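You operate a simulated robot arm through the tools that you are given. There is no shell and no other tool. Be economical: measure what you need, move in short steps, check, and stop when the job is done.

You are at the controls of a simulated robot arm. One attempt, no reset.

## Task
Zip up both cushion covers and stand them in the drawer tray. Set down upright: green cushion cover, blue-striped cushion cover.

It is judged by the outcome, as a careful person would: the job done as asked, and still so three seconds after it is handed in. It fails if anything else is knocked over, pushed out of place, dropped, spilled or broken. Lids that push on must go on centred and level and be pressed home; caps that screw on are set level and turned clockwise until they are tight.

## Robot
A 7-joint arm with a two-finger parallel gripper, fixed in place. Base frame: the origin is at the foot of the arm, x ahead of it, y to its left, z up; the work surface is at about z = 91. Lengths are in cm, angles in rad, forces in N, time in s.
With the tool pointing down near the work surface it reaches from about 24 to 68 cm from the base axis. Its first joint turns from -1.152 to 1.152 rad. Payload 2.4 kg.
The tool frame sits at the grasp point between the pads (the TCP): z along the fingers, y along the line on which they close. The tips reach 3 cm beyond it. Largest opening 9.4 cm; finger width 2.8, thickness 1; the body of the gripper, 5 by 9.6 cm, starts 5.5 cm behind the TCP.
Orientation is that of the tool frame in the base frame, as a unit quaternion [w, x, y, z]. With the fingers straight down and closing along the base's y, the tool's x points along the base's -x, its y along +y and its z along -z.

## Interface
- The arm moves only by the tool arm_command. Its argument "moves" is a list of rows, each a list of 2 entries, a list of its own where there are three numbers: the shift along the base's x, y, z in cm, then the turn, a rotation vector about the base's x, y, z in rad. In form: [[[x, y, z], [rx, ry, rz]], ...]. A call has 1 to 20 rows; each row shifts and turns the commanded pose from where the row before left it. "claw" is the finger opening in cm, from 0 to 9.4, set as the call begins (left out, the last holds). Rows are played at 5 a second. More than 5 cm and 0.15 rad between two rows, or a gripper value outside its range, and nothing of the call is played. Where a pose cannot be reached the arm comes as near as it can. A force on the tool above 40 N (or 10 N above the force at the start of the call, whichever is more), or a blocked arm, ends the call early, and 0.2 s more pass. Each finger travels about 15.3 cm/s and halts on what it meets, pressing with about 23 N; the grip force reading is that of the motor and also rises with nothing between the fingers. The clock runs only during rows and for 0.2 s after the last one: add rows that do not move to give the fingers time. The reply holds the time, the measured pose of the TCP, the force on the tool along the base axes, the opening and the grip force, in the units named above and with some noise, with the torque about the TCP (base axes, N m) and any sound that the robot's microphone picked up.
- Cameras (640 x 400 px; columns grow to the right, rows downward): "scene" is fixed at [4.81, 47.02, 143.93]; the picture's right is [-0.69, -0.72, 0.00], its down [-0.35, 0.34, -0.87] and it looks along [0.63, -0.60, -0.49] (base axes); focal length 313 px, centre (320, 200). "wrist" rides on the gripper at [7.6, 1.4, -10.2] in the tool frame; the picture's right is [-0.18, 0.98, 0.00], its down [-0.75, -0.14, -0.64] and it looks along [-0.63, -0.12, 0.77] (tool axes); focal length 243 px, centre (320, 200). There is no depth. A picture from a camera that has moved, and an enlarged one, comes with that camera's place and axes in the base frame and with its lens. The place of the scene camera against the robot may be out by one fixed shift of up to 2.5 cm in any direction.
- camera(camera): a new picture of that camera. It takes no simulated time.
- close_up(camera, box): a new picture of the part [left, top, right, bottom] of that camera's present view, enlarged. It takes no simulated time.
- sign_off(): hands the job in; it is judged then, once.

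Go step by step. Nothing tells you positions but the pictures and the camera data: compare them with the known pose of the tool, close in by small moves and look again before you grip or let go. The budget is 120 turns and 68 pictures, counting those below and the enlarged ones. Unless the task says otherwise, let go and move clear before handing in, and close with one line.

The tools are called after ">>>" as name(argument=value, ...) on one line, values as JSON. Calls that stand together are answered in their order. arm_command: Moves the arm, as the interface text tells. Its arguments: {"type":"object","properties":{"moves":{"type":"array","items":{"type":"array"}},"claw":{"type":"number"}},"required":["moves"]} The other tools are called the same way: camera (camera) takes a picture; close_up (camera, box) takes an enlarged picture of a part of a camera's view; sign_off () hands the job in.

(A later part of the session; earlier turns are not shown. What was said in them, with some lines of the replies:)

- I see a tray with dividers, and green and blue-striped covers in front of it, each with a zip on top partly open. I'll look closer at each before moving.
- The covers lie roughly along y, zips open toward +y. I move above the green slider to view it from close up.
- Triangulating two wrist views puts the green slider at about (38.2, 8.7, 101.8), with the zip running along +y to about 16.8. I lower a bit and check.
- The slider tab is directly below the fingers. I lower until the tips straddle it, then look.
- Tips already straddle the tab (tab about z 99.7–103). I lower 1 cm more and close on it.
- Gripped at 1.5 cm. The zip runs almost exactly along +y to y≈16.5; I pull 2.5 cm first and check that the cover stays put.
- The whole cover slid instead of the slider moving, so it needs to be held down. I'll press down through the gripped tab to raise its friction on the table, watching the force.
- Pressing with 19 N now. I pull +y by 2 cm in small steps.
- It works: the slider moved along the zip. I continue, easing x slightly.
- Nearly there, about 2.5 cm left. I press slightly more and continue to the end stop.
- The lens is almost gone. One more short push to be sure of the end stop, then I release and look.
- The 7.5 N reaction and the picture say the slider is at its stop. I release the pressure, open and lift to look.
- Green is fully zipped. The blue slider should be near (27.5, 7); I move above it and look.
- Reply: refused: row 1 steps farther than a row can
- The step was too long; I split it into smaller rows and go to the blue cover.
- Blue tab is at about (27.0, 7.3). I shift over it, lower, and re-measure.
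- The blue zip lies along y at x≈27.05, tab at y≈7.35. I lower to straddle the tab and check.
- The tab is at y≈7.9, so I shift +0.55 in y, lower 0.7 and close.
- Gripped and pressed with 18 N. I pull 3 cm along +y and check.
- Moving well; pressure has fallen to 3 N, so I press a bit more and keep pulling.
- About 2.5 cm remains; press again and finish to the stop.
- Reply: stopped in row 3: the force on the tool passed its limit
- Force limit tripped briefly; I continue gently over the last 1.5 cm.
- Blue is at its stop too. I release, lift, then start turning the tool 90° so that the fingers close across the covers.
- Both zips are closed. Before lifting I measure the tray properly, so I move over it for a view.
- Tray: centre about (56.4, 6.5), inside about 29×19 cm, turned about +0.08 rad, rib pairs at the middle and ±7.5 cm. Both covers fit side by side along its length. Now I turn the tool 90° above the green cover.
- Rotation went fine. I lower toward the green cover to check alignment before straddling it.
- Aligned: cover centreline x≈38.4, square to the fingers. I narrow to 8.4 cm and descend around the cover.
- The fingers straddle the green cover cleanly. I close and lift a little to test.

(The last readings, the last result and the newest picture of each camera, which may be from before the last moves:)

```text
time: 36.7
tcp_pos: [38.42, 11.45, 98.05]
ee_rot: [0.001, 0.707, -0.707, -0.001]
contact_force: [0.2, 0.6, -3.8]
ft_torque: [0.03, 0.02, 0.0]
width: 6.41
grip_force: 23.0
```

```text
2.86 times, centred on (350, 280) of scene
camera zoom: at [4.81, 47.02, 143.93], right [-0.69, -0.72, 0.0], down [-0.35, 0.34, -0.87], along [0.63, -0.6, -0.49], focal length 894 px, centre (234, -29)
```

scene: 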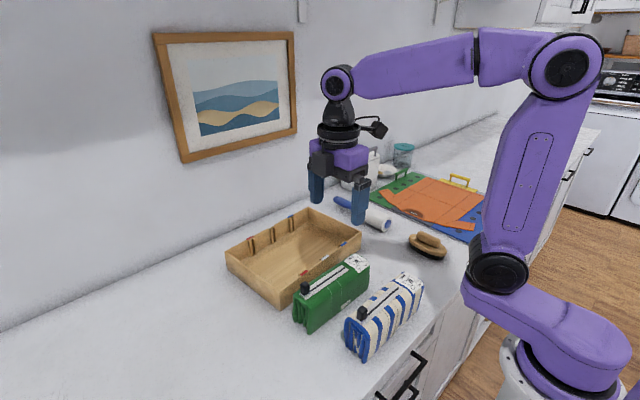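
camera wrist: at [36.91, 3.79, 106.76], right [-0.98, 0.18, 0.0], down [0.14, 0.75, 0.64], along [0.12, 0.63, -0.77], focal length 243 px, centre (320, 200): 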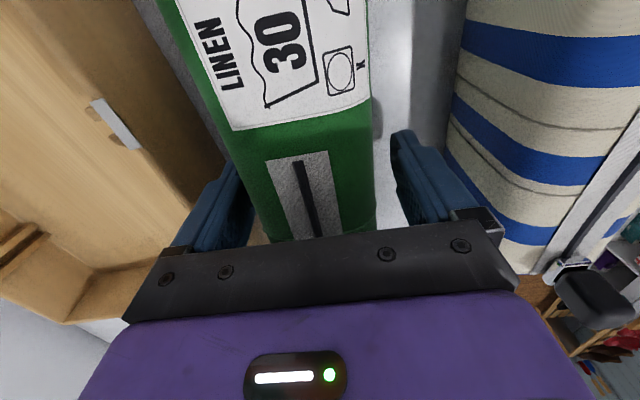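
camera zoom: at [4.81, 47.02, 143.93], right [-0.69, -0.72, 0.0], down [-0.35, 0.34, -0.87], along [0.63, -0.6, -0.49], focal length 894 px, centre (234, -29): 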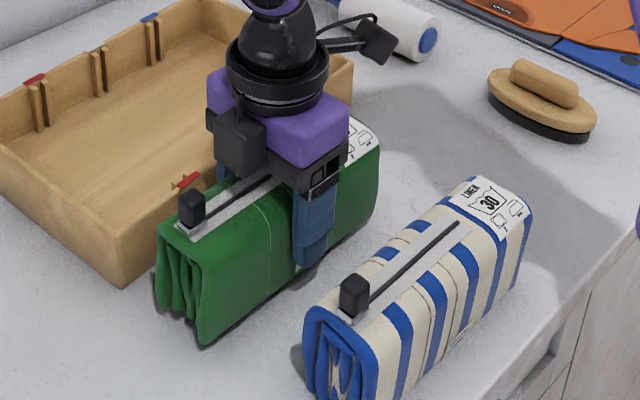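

Held at 6.4 cm, level. I lift clear and carry it above the far half of the tray, turning 0.08 rad to match.

>>> arm_command(moves=[[[0, 0, 4], [0, 0, 0]], [[0, 0, 4], [0, 0, 0]], [[3.5, -0.1, 0], [0, 0, 0.02]], [[3.7, -0.2, 0], [0, 0, 0.02]], [[3.7, -0.2, 0], [0, 0, 0.02]], [[3.7, -0.2, 0], [0, 0, 0.02]], [[3.7, -0.2, 0], [0, 0, 0]], [[3.7, 0, 0], [0, 0, 0]], [[0, 0, 0], [0, 0, 0]], [[0, 0, 0], [0, 0, 0]]])

>>> camera(camera="wrist")

>>> close_up(camera="scene", box=[210, 170, 400, 320])

```text
time: 38.9
tcp_pos: [60.38, 10.61, 105.94]
ee_rot: [0.0, 0.735, -0.678, -0.001]
contact_force: [-0.1, -0.5, -2.6]
ft_torque: [0.01, 0.05, -0.04]
width: 6.44
grip_force: 23.1
```

```text
27 pictures are left
camera wrist: at [59.48, 2.89, 116.24], right [-0.99, 0.1, 0.0], down [0.08, 0.76, 0.64], along [0.07, 0.64, -0.77], focal length 243 px, centre (320, 200)
```

wrist: 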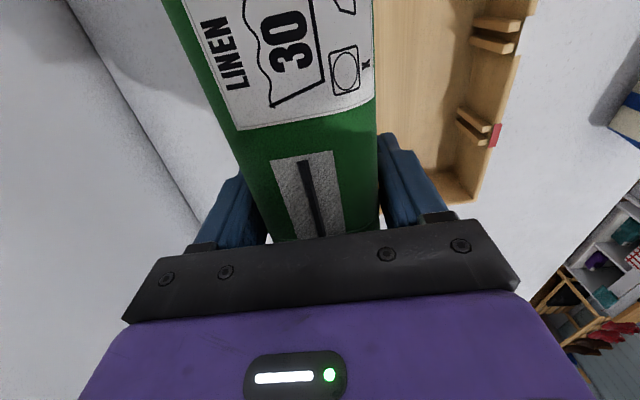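

```text
2.67 times, centred on (305, 245) of scene
camera zoom: at [4.81, 47.02, 143.93], right [-0.69, -0.72, 0.0], down [-0.35, 0.34, -0.87], along [0.63, -0.6, -0.49], focal length 834 px, centre (360, 80)
```

zoom: 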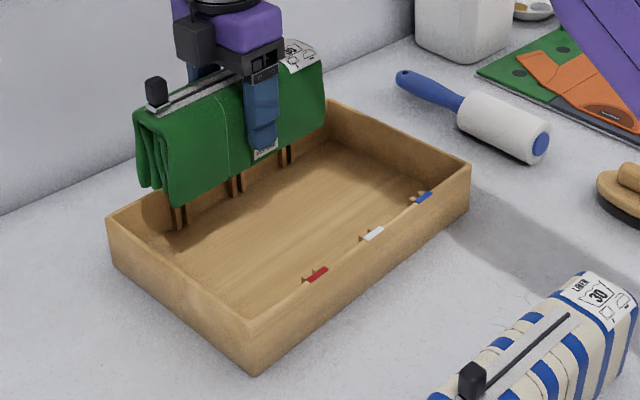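

From the refined rim height (~96.7) the tray centre is about x=55.7, so I shift back 0.5 cm, lower to just above the rim and check.

>>> arm_command(moves=[[[-0.5, 0, -1.5], [0, 0, 0]], [[0, 0, -1.4], [0, 0, 0]], [[0, 0, 0], [0, 0, 0]]])

>>> close_up(camera="scene", box=[210, 190, 380, 310])

```text
time: 39.7
tcp_pos: [59.85, 10.55, 103.04]
ee_rot: [-0.001, 0.735, -0.678, -0.001]
contact_force: [-0.6, -0.2, -2.3]
ft_torque: [-0.02, 0.0, -0.02]
width: 6.45
grip_force: 22.7
```

```text
3.33 times, centred on (295, 250) of scene
camera zoom: at [4.81, 47.02, 143.93], right [-0.69, -0.72, 0.0], down [-0.35, 0.34, -0.87], along [0.63, -0.6, -0.49], focal length 1043 px, centre (403, 33)
```

zoom: 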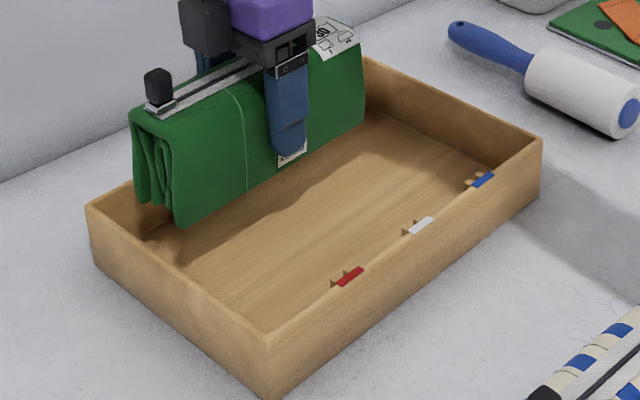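

It sits inside the walls; I shift 0.4 cm off the far wall for finger room and lower toward the floor of the tray.

>>> arm_command(moves=[[[-0.4, 0, 0], [0, 0, 0]], [[0, 0, -1.2], [0, 0, 0]], [[0, 0, -1.2], [0, 0, 0]], [[0, 0, -1.2], [0, 0, 0]], [[0, 0, -0.8], [0, 0, 0]], [[0, 0, 0], [0, 0, 0]]])

>>> close_up(camera="scene", box=[210, 190, 380, 310])

```text
time: 41.1
tcp_pos: [59.51, 10.4, 98.55]
ee_rot: [0.0, 0.735, -0.678, 0.0]
contact_force: [-0.1, 0.3, -3.4]
ft_torque: [-0.01, 0.02, 0.01]
width: 6.41
grip_force: 23.0
```

```text
3.33 times, centred on (295, 250) of scene
camera zoom: at [4.81, 47.02, 143.93], right [-0.69, -0.72, 0.0], down [-0.35, 0.34, -0.87], along [0.63, -0.6, -0.49], focal length 1043 px, centre (403, 33)
```

zoom: 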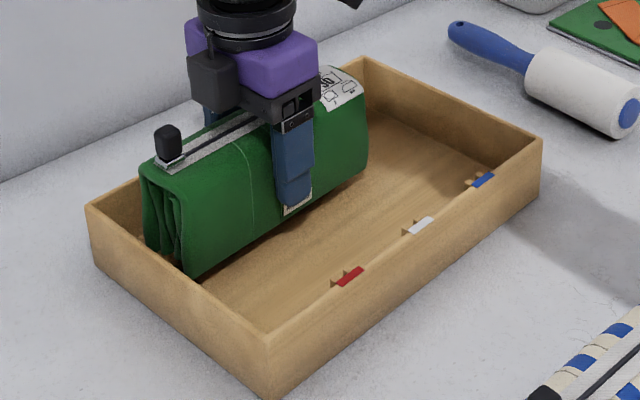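

No contact so far; I lower in small steps until it rests on the floor.

>>> arm_command(moves=[[[0, 0, -0.3], [0, 0, 0]], [[0, 0, -0.3], [0, 0, 0]], [[0, 0, -0.2], [0, 0, 0]], [[0, 0, 0], [0, 0, 0]]])

```text
time: 42.1
tcp_pos: [59.5, 10.52, 97.9]
ee_rot: [0.002, 0.736, -0.677, -0.001]
contact_force: [-0.3, 0.3, -3.2]
ft_torque: [-0.05, 0.02, 0.0]
width: 6.44
grip_force: 23.4
```

>>> arm_command(moves=[[[0, 0, -0.2], [0, 0, 0]], [[0, 0, -0.2], [0, 0, 0]], [[0, 0, 0], [0, 0, 0]]])

```text
time: 42.9
tcp_pos: [59.45, 10.48, 97.35]
ee_rot: [-0.001, 0.735, -0.679, -0.001]
contact_force: [0.8, -0.2, -3.4]
ft_torque: [-0.01, 0.0, 0.03]
width: 6.44
grip_force: 23.0
```

>>> arm_command(moves=[[[0, 0, -0.15], [0, 0, 0]], [[0, 0, -0.15], [0, 0, 0]], [[0, 0, 0], [0, 0, 0]]])

```text
time: 43.7
tcp_pos: [59.54, 10.58, 97.08]
ee_rot: [0.001, 0.735, -0.678, 0.0]
contact_force: [0.5, 0.2, -3.7]
ft_torque: [-0.02, 0.0, -0.04]
width: 6.43
grip_force: 24.1
```

Still hanging freely; a bit further in small steps.

>>> arm_command(moves=[[[0, 0, -0.12], [0, 0, 0]], [[0, 0, -0.12], [0, 0, 0]], [[0, 0, 0], [0, 0, 0]]])

```text
time: 44.5
tcp_pos: [59.53, 10.56, 96.99]
ee_rot: [-0.001, 0.735, -0.678, 0.0]
contact_force: [-3.8, -0.6, 15.3]
ft_torque: [-0.04, 0.47, -0.03]
width: 6.42
grip_force: 22.6
```

It is on the floor. I ease the pressure, open just slightly (7.1 cm) and lift straight out.

>>> arm_command(moves=[[[0, 0, 0.12], [0, 0, 0]], [[0, 0, 0], [0, 0, 0]]])

>>> arm_command(moves=[[[0, 0, 0], [0, 0, 0]], [[0, 0, 0], [0, 0, 0]]], claw=7.1)

>>> arm_command(moves=[[[0, 0, 1], [0, 0, 0]], [[0, 0, 2], [0, 0, 0]], [[0, 0, 3], [0, 0, 0]], [[0, 0, 4], [0, 0, 0]], [[-1, 0, 4], [0, 0, 0]], [[-2, 0, 4], [0, 0, 0]], [[0, 0, 0], [0, 0, 0]]])

>>> close_up(camera="scene", box=[210, 190, 440, 360])

>>> camera(camera="wrist")

```text
time: 45.1
tcp_pos: [59.65, 10.51, 96.99]
ee_rot: [-0.001, 0.735, -0.678, -0.001]
contact_force: [0.0, -0.2, 6.4]
ft_torque: [0.17, -0.23, 0.02]
width: 6.41
grip_force: 23.0
```

```text
time: 45.7
tcp_pos: [59.54, 10.61, 96.98]
ee_rot: [0.0, 0.734, -0.679, 0.0]
contact_force: [-0.6, -0.4, 0.1]
ft_torque: [0.04, 0.0, 0.03]
width: 7.08
grip_force: 0.0
```

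```text
time: 47.3
tcp_pos: [56.5, 10.39, 115.1]
ee_rot: [0.0, 0.735, -0.678, 0.0]
contact_force: [0.6, -0.5, -0.4]
ft_torque: [-0.03, -0.01, -0.01]
width: 7.14
grip_force: 0.1
```

```text
2.35 times, centred on (325, 275) of scene
camera zoom: at [4.8, 47.02, 143.93], right [-0.69, -0.72, 0.0], down [-0.35, 0.34, -0.87], along [0.63, -0.6, -0.49], focal length 736 px, centre (308, 24)
```

zoom: 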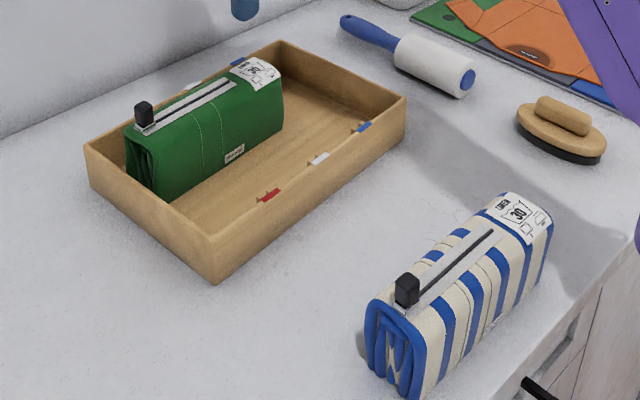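

```text
22 pictures are left
camera wrist: at [55.63, 2.77, 125.38], right [-0.99, 0.1, 0.0], down [0.08, 0.76, 0.64], along [0.07, 0.64, -0.77], focal length 243 px, centre (320, 200)
```

wrist: 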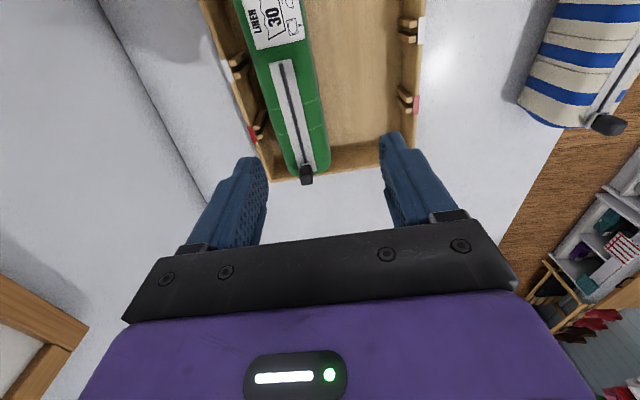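

Green stands upright in the tray, clear of the ribs. Now I go above the blue cover (about 27.05, 8.4) and square the tool to it.

>>> arm_command(moves=[[[-3.7, -0.25, 0], [0, 0, -0.02]], [[-3.7, -0.25, 0], [0, 0, -0.02]], [[-3.7, -0.25, 0], [0, 0, -0.02]], [[-3.7, -0.25, 0], [0, 0, -0.02]], [[-3.7, -0.25, 0], [0, 0, 0]], [[-3.7, -0.25, 0], [0, 0, 0]], [[-3.7, -0.25, 0], [0, 0, 0]], [[-3.6, -0.25, -2], [0, 0, 0]], [[0, 0, -2], [0, 0, 0]], [[0, 0, 0], [0, 0, 0]]], claw=8.6)

>>> camera(camera="wrist")

```text
time: 49.5
tcp_pos: [27.04, 8.62, 111.02]
ee_rot: [-0.001, -0.707, 0.707, 0.001]
contact_force: [0.2, 0.1, 0.1]
ft_torque: [-0.01, 0.05, 0.02]
width: 8.6
grip_force: 0.1
```

```text
21 pictures are left
camera wrist: at [25.49, 0.96, 121.32], right [-0.98, 0.18, 0.0], down [0.14, 0.75, 0.64], along [0.12, 0.63, -0.77], focal length 243 px, centre (320, 200)
```

wrist: 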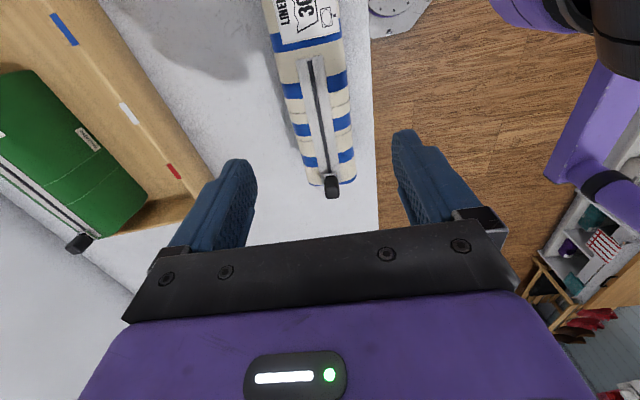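

Aligned (centreline x≈27.0, y≈8.4). I descend around the blue cover.

>>> arm_command(moves=[[[0, -0.2, -3], [0, 0, 0]], [[0, 0, -3], [0, 0, 0]], [[0, 0, -3], [0, 0, 0]], [[0, 0, -3], [0, 0, 0]], [[0, 0, -2.5], [0, 0, 0]], [[0, 0, 0], [0, 0, 0]]])

>>> close_up(camera="scene", box=[300, 230, 460, 380])

>>> camera(camera="wrist")

```text
time: 50.9
tcp_pos: [27.17, 8.18, 96.45]
ee_rot: [0.0, -0.706, 0.709, 0.001]
contact_force: [-0.2, 0.6, 0.2]
ft_torque: [0.01, 0.0, -0.03]
width: 8.6
grip_force: 0.0
```

```text
2.67 times, centred on (380, 305) of scene
camera zoom: at [4.81, 47.02, 143.93], right [-0.69, -0.72, 0.0], down [-0.35, 0.34, -0.87], along [0.63, -0.6, -0.49], focal length 834 px, centre (160, -80)
```

zoom: 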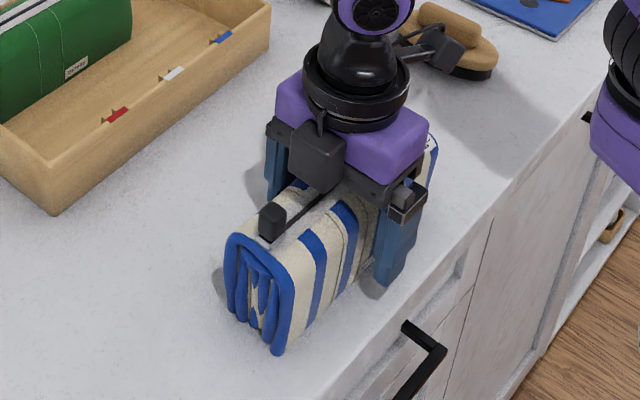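

```text
19 pictures are left
camera wrist: at [25.53, 0.68, 106.79], right [-0.98, 0.19, 0.0], down [0.14, 0.75, 0.64], along [0.12, 0.63, -0.77], focal length 243 px, centre (320, 200)
```

wrist: 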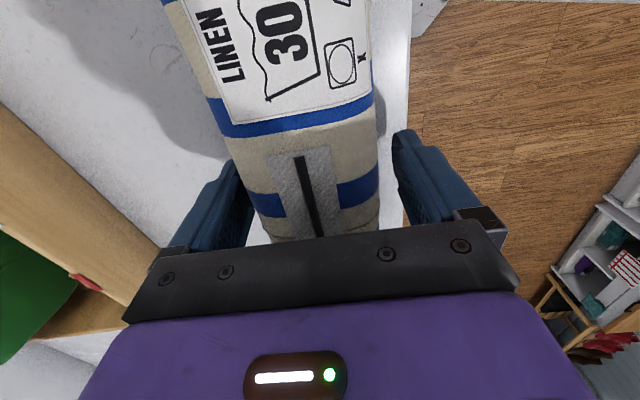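

Straddled cleanly, so I close, then lift.

>>> arm_command(moves=[[[0, 0, 0], [0, 0, 0]], [[0, 0, 0], [0, 0, 0]], [[0, 0, 0], [0, 0, 0]], [[0, 0, 0], [0, 0, 0]]], claw=3)

>>> arm_command(moves=[[[0, 0, 0.5], [0, 0, 0]], [[0, 0, 1], [0, 0, 0]], [[0, 0, 2], [0, 0, 0]], [[0, 0, 3], [0, 0, 0]], [[0, 0, 3], [0, 0, 0]], [[0, 0, 0], [0, 0, 0]]])

>>> close_up(camera="scene", box=[270, 200, 460, 360])

```text
time: 51.9
tcp_pos: [26.95, 8.25, 96.66]
ee_rot: [0.0, -0.707, 0.707, 0.002]
contact_force: [1.3, 1.0, -0.3]
ft_torque: [0.19, -0.01, -0.09]
width: 6.42
grip_force: 23.2
```

```text
time: 53.3
tcp_pos: [26.97, 8.25, 106.1]
ee_rot: [0.0, 0.707, -0.707, -0.001]
contact_force: [0.5, 0.3, -3.3]
ft_torque: [-0.01, 0.01, 0.01]
width: 6.42
grip_force: 23.2
```

```text
2.50 times, centred on (365, 280) of scene
camera zoom: at [4.81, 47.02, 143.93], right [-0.69, -0.72, 0.0], down [-0.35, 0.34, -0.87], along [0.63, -0.6, -0.49], focal length 782 px, centre (208, 0)
```

zoom: 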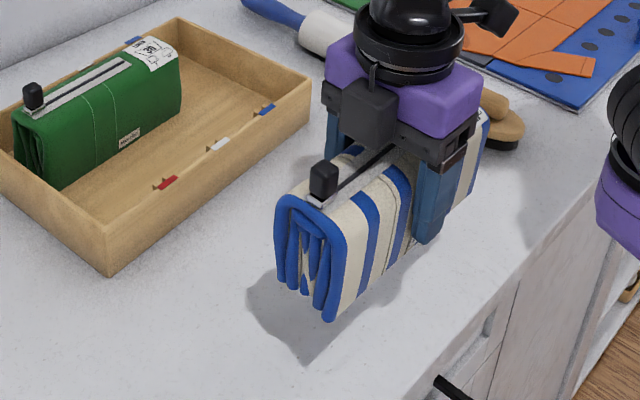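

Blue is held level. I carry it above the near half of the tray with the same 0.08 rad turn.

>>> arm_command(moves=[[[0, 0, 1], [0, 0, 0]], [[3.5, 0.25, 0], [0, 0, 0.02]], [[3.5, 0.25, 0], [0, 0, 0.02]], [[3.5, 0.25, 0], [0, 0, 0.02]], [[3.5, 0.25, 0], [0, 0, 0.02]], [[3.5, 0.25, 0], [0, 0, 0]], [[3.5, 0.2, 0], [0, 0, 0]], [[3.6, 0.2, 0], [0, 0, 0]], [[0, 0, 0], [0, 0, 0]], [[0, 0, -2], [0, 0, 0]], [[0, 0, 0], [0, 0, 0]]])

>>> camera(camera="wrist")

>>> close_up(camera="scene", box=[210, 180, 390, 310])

```text
time: 55.7
tcp_pos: [51.71, 9.92, 104.92]
ee_rot: [0.001, 0.735, -0.678, -0.001]
contact_force: [-0.1, -0.1, -2.2]
ft_torque: [0.0, -0.03, 0.0]
width: 6.4
grip_force: 22.7
```

```text
17 pictures are left
camera wrist: at [50.72, 2.31, 115.34], right [-0.99, 0.1, 0.0], down [0.08, 0.76, 0.64], along [0.07, 0.64, -0.77], focal length 243 px, centre (320, 200)
```

wrist: 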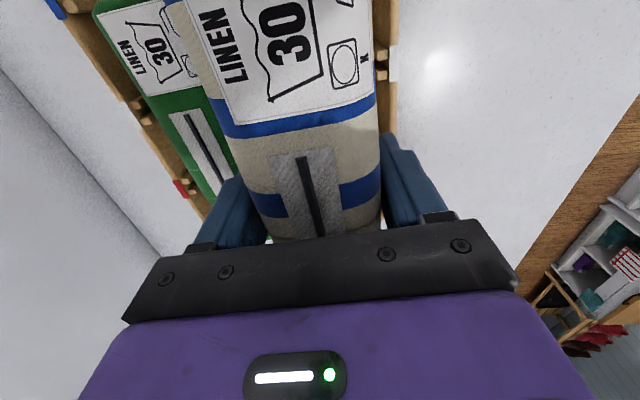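

```text
3.08 times, centred on (300, 245) of scene
camera zoom: at [4.81, 47.02, 143.93], right [-0.69, -0.72, 0.0], down [-0.35, 0.34, -0.87], along [0.63, -0.6, -0.49], focal length 962 px, centre (382, 62)
```

zoom: 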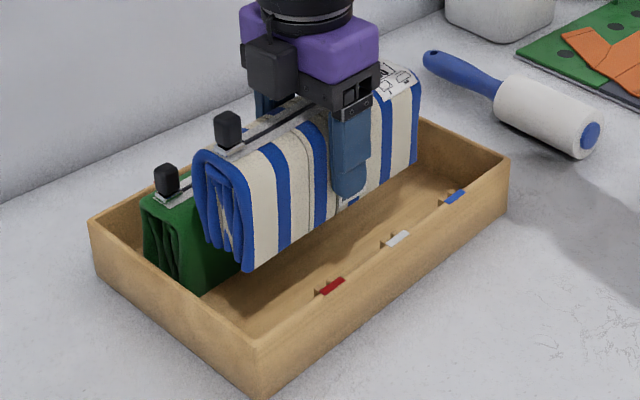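

The far finger needs a bit more room beside the green cover, so I shift back 0.3 cm and lower partway.

>>> arm_command(moves=[[[-0.3, 0, 0], [0, 0, 0]], [[0, 0, -1.2], [0, 0, 0]], [[0, 0, -1.2], [0, 0, 0]], [[0, 0, -1.2], [0, 0, 0]], [[0, 0, 0], [0, 0, 0]]])

>>> close_up(camera="scene", box=[210, 190, 380, 310])

>>> camera(camera="wrist")

```text
time: 56.9
tcp_pos: [51.37, 9.8, 101.5]
ee_rot: [0.0, 0.735, -0.678, -0.001]
contact_force: [0.1, -0.8, -3.4]
ft_torque: [0.01, 0.01, -0.01]
width: 6.43
grip_force: 23.3
```

```text
3.33 times, centred on (295, 250) of scene
camera zoom: at [4.81, 47.02, 143.93], right [-0.69, -0.72, 0.0], down [-0.35, 0.34, -0.87], along [0.63, -0.6, -0.49], focal length 1043 px, centre (403, 33)
```

zoom: 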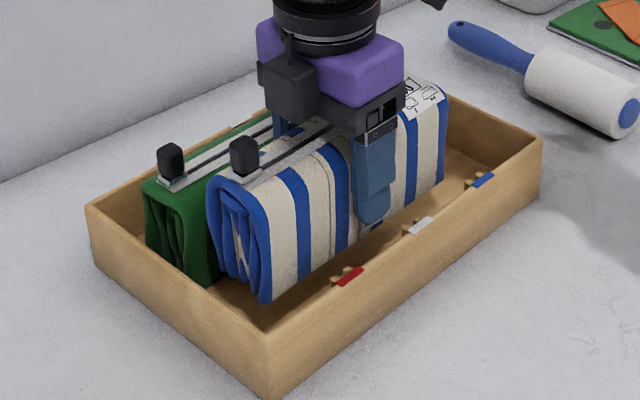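

```text
14 pictures are left
camera wrist: at [50.45, 2.25, 111.78], right [-0.99, 0.11, 0.0], down [0.08, 0.76, 0.64], along [0.07, 0.64, -0.77], focal length 243 px, centre (320, 200)
```

wrist: 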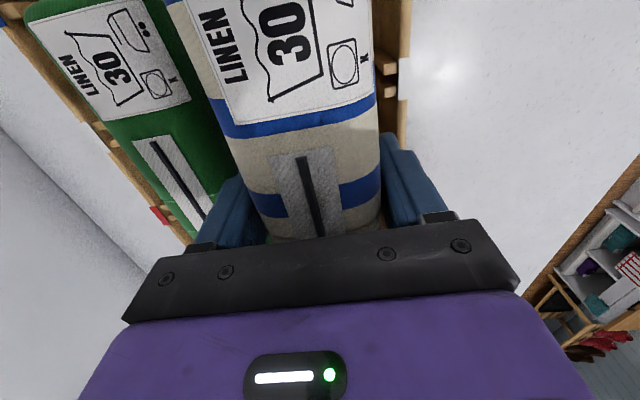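

Clear on both sides. Lower to just above the floor.

>>> arm_command(moves=[[[0, 0, -1.2], [0, 0, 0]], [[0, 0, -1.2], [0, 0, 0]], [[0, 0, -1.0], [0, 0, 0]], [[0, 0, -0.6], [0, 0, 0]], [[0, 0, 0], [0, 0, 0]]])

>>> arm_command(moves=[[[0, 0, -0.12], [0, 0, 0]], [[0, 0, -0.12], [0, 0, 0]], [[0, 0, 0], [0, 0, 0]]])

```text
time: 58.1
tcp_pos: [51.32, 9.99, 97.52]
ee_rot: [0.001, 0.735, -0.678, -0.001]
contact_force: [-0.5, 0.0, -3.0]
ft_torque: [0.04, -0.01, -0.04]
width: 6.47
grip_force: 22.6
```

```text
time: 58.9
tcp_pos: [51.35, 10.02, 97.23]
ee_rot: [0.0, 0.735, -0.678, 0.0]
contact_force: [0.0, 1.4, -2.5]
ft_torque: [0.01, 0.0, 0.01]
width: 6.44
grip_force: 23.3
```

>>> arm_command(moves=[[[0, 0, -0.12], [0, 0, 0]], [[0, 0, -0.1], [0, 0, 0]], [[0, 0, 0], [0, 0, 0]]])

```text
time: 59.7
tcp_pos: [51.39, 9.91, 97.1]
ee_rot: [-0.001, 0.735, -0.679, 0.0]
contact_force: [-1.9, -2.1, 12.8]
ft_torque: [0.17, 0.51, 0.02]
width: 6.44
grip_force: 23.0
```

Blue rests on the floor. I ease off, open slightly and lift straight out.

>>> arm_command(moves=[[[0, 0, 0.1], [0, 0, 0]], [[0, 0, 0], [0, 0, 0]]])

>>> arm_command(moves=[[[0, 0, 0], [0, 0, 0]], [[0, 0, 0], [0, 0, 0]]], claw=7.0)

>>> arm_command(moves=[[[0, 0, 1], [0, 0, 0]], [[0, 0, 2], [0, 0, 0]], [[0, 0, 3], [0, 0, 0]], [[0, 0, 4], [0, 0, 0]], [[-1, 0, 4], [0, 0, 0]], [[-3, 0, 4], [0, 0, 0]], [[-4, 0, 2], [0, 0, 0]], [[-4, 0, 0], [0, 0, 0]], [[0, 0, 0], [0, 0, 0]]])

>>> close_up(camera="scene", box=[210, 180, 400, 320])

>>> camera(camera="scene")

```text
time: 60.3
tcp_pos: [51.35, 9.96, 97.03]
ee_rot: [0.0, 0.735, -0.678, -0.001]
contact_force: [1.6, -0.9, 5.7]
ft_torque: [0.02, 0.17, -0.09]
width: 6.44
grip_force: 23.3
```

```text
time: 60.9
tcp_pos: [51.28, 10.05, 97.01]
ee_rot: [0.001, 0.736, -0.677, 0.0]
contact_force: [0.2, -1.3, 0.8]
ft_torque: [0.0, 0.03, 0.01]
width: 7.0
grip_force: 0.1
```

```text
time: 62.9
tcp_pos: [39.34, 10.17, 117.23]
ee_rot: [0.001, 0.735, -0.678, -0.001]
contact_force: [-0.4, 0.5, -0.2]
ft_torque: [0.03, -0.05, 0.01]
width: 7.0
grip_force: 0.0
```

```text
2.86 times, centred on (305, 250) of scene
camera zoom: at [4.8, 47.02, 143.93], right [-0.69, -0.72, 0.0], down [-0.35, 0.34, -0.87], along [0.63, -0.6, -0.49], focal length 894 px, centre (363, 57)
```

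zoom: 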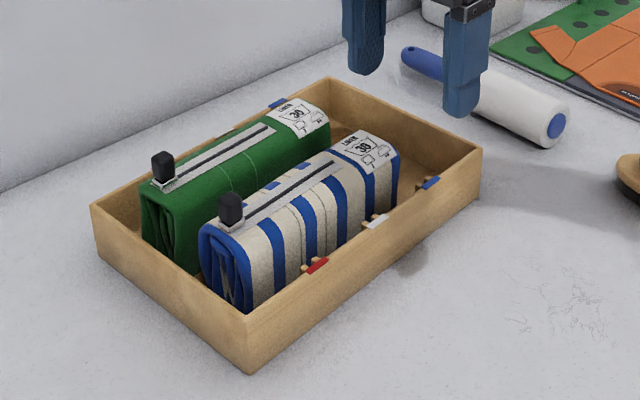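

```text
12 pictures are left
```

scene: 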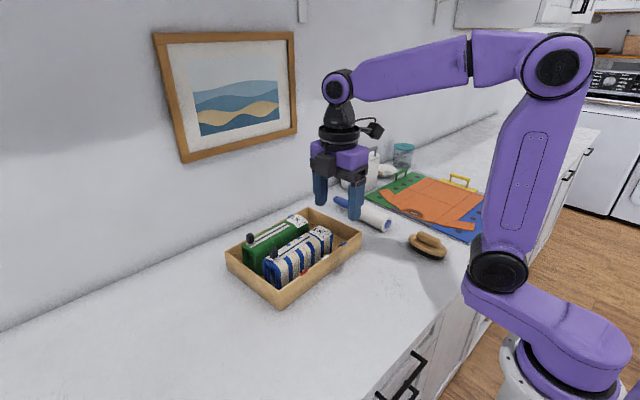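

Both covers are zipped to the stop and stand upright in the tray. The tray and everything else are where they were, and the gripper is clear, so I hand in.

>>> sign_off()

```text
The job is handed in.
```

Both cushion covers, green and blue-striped, are zipped closed and standing upright side by side in the drawer tray.
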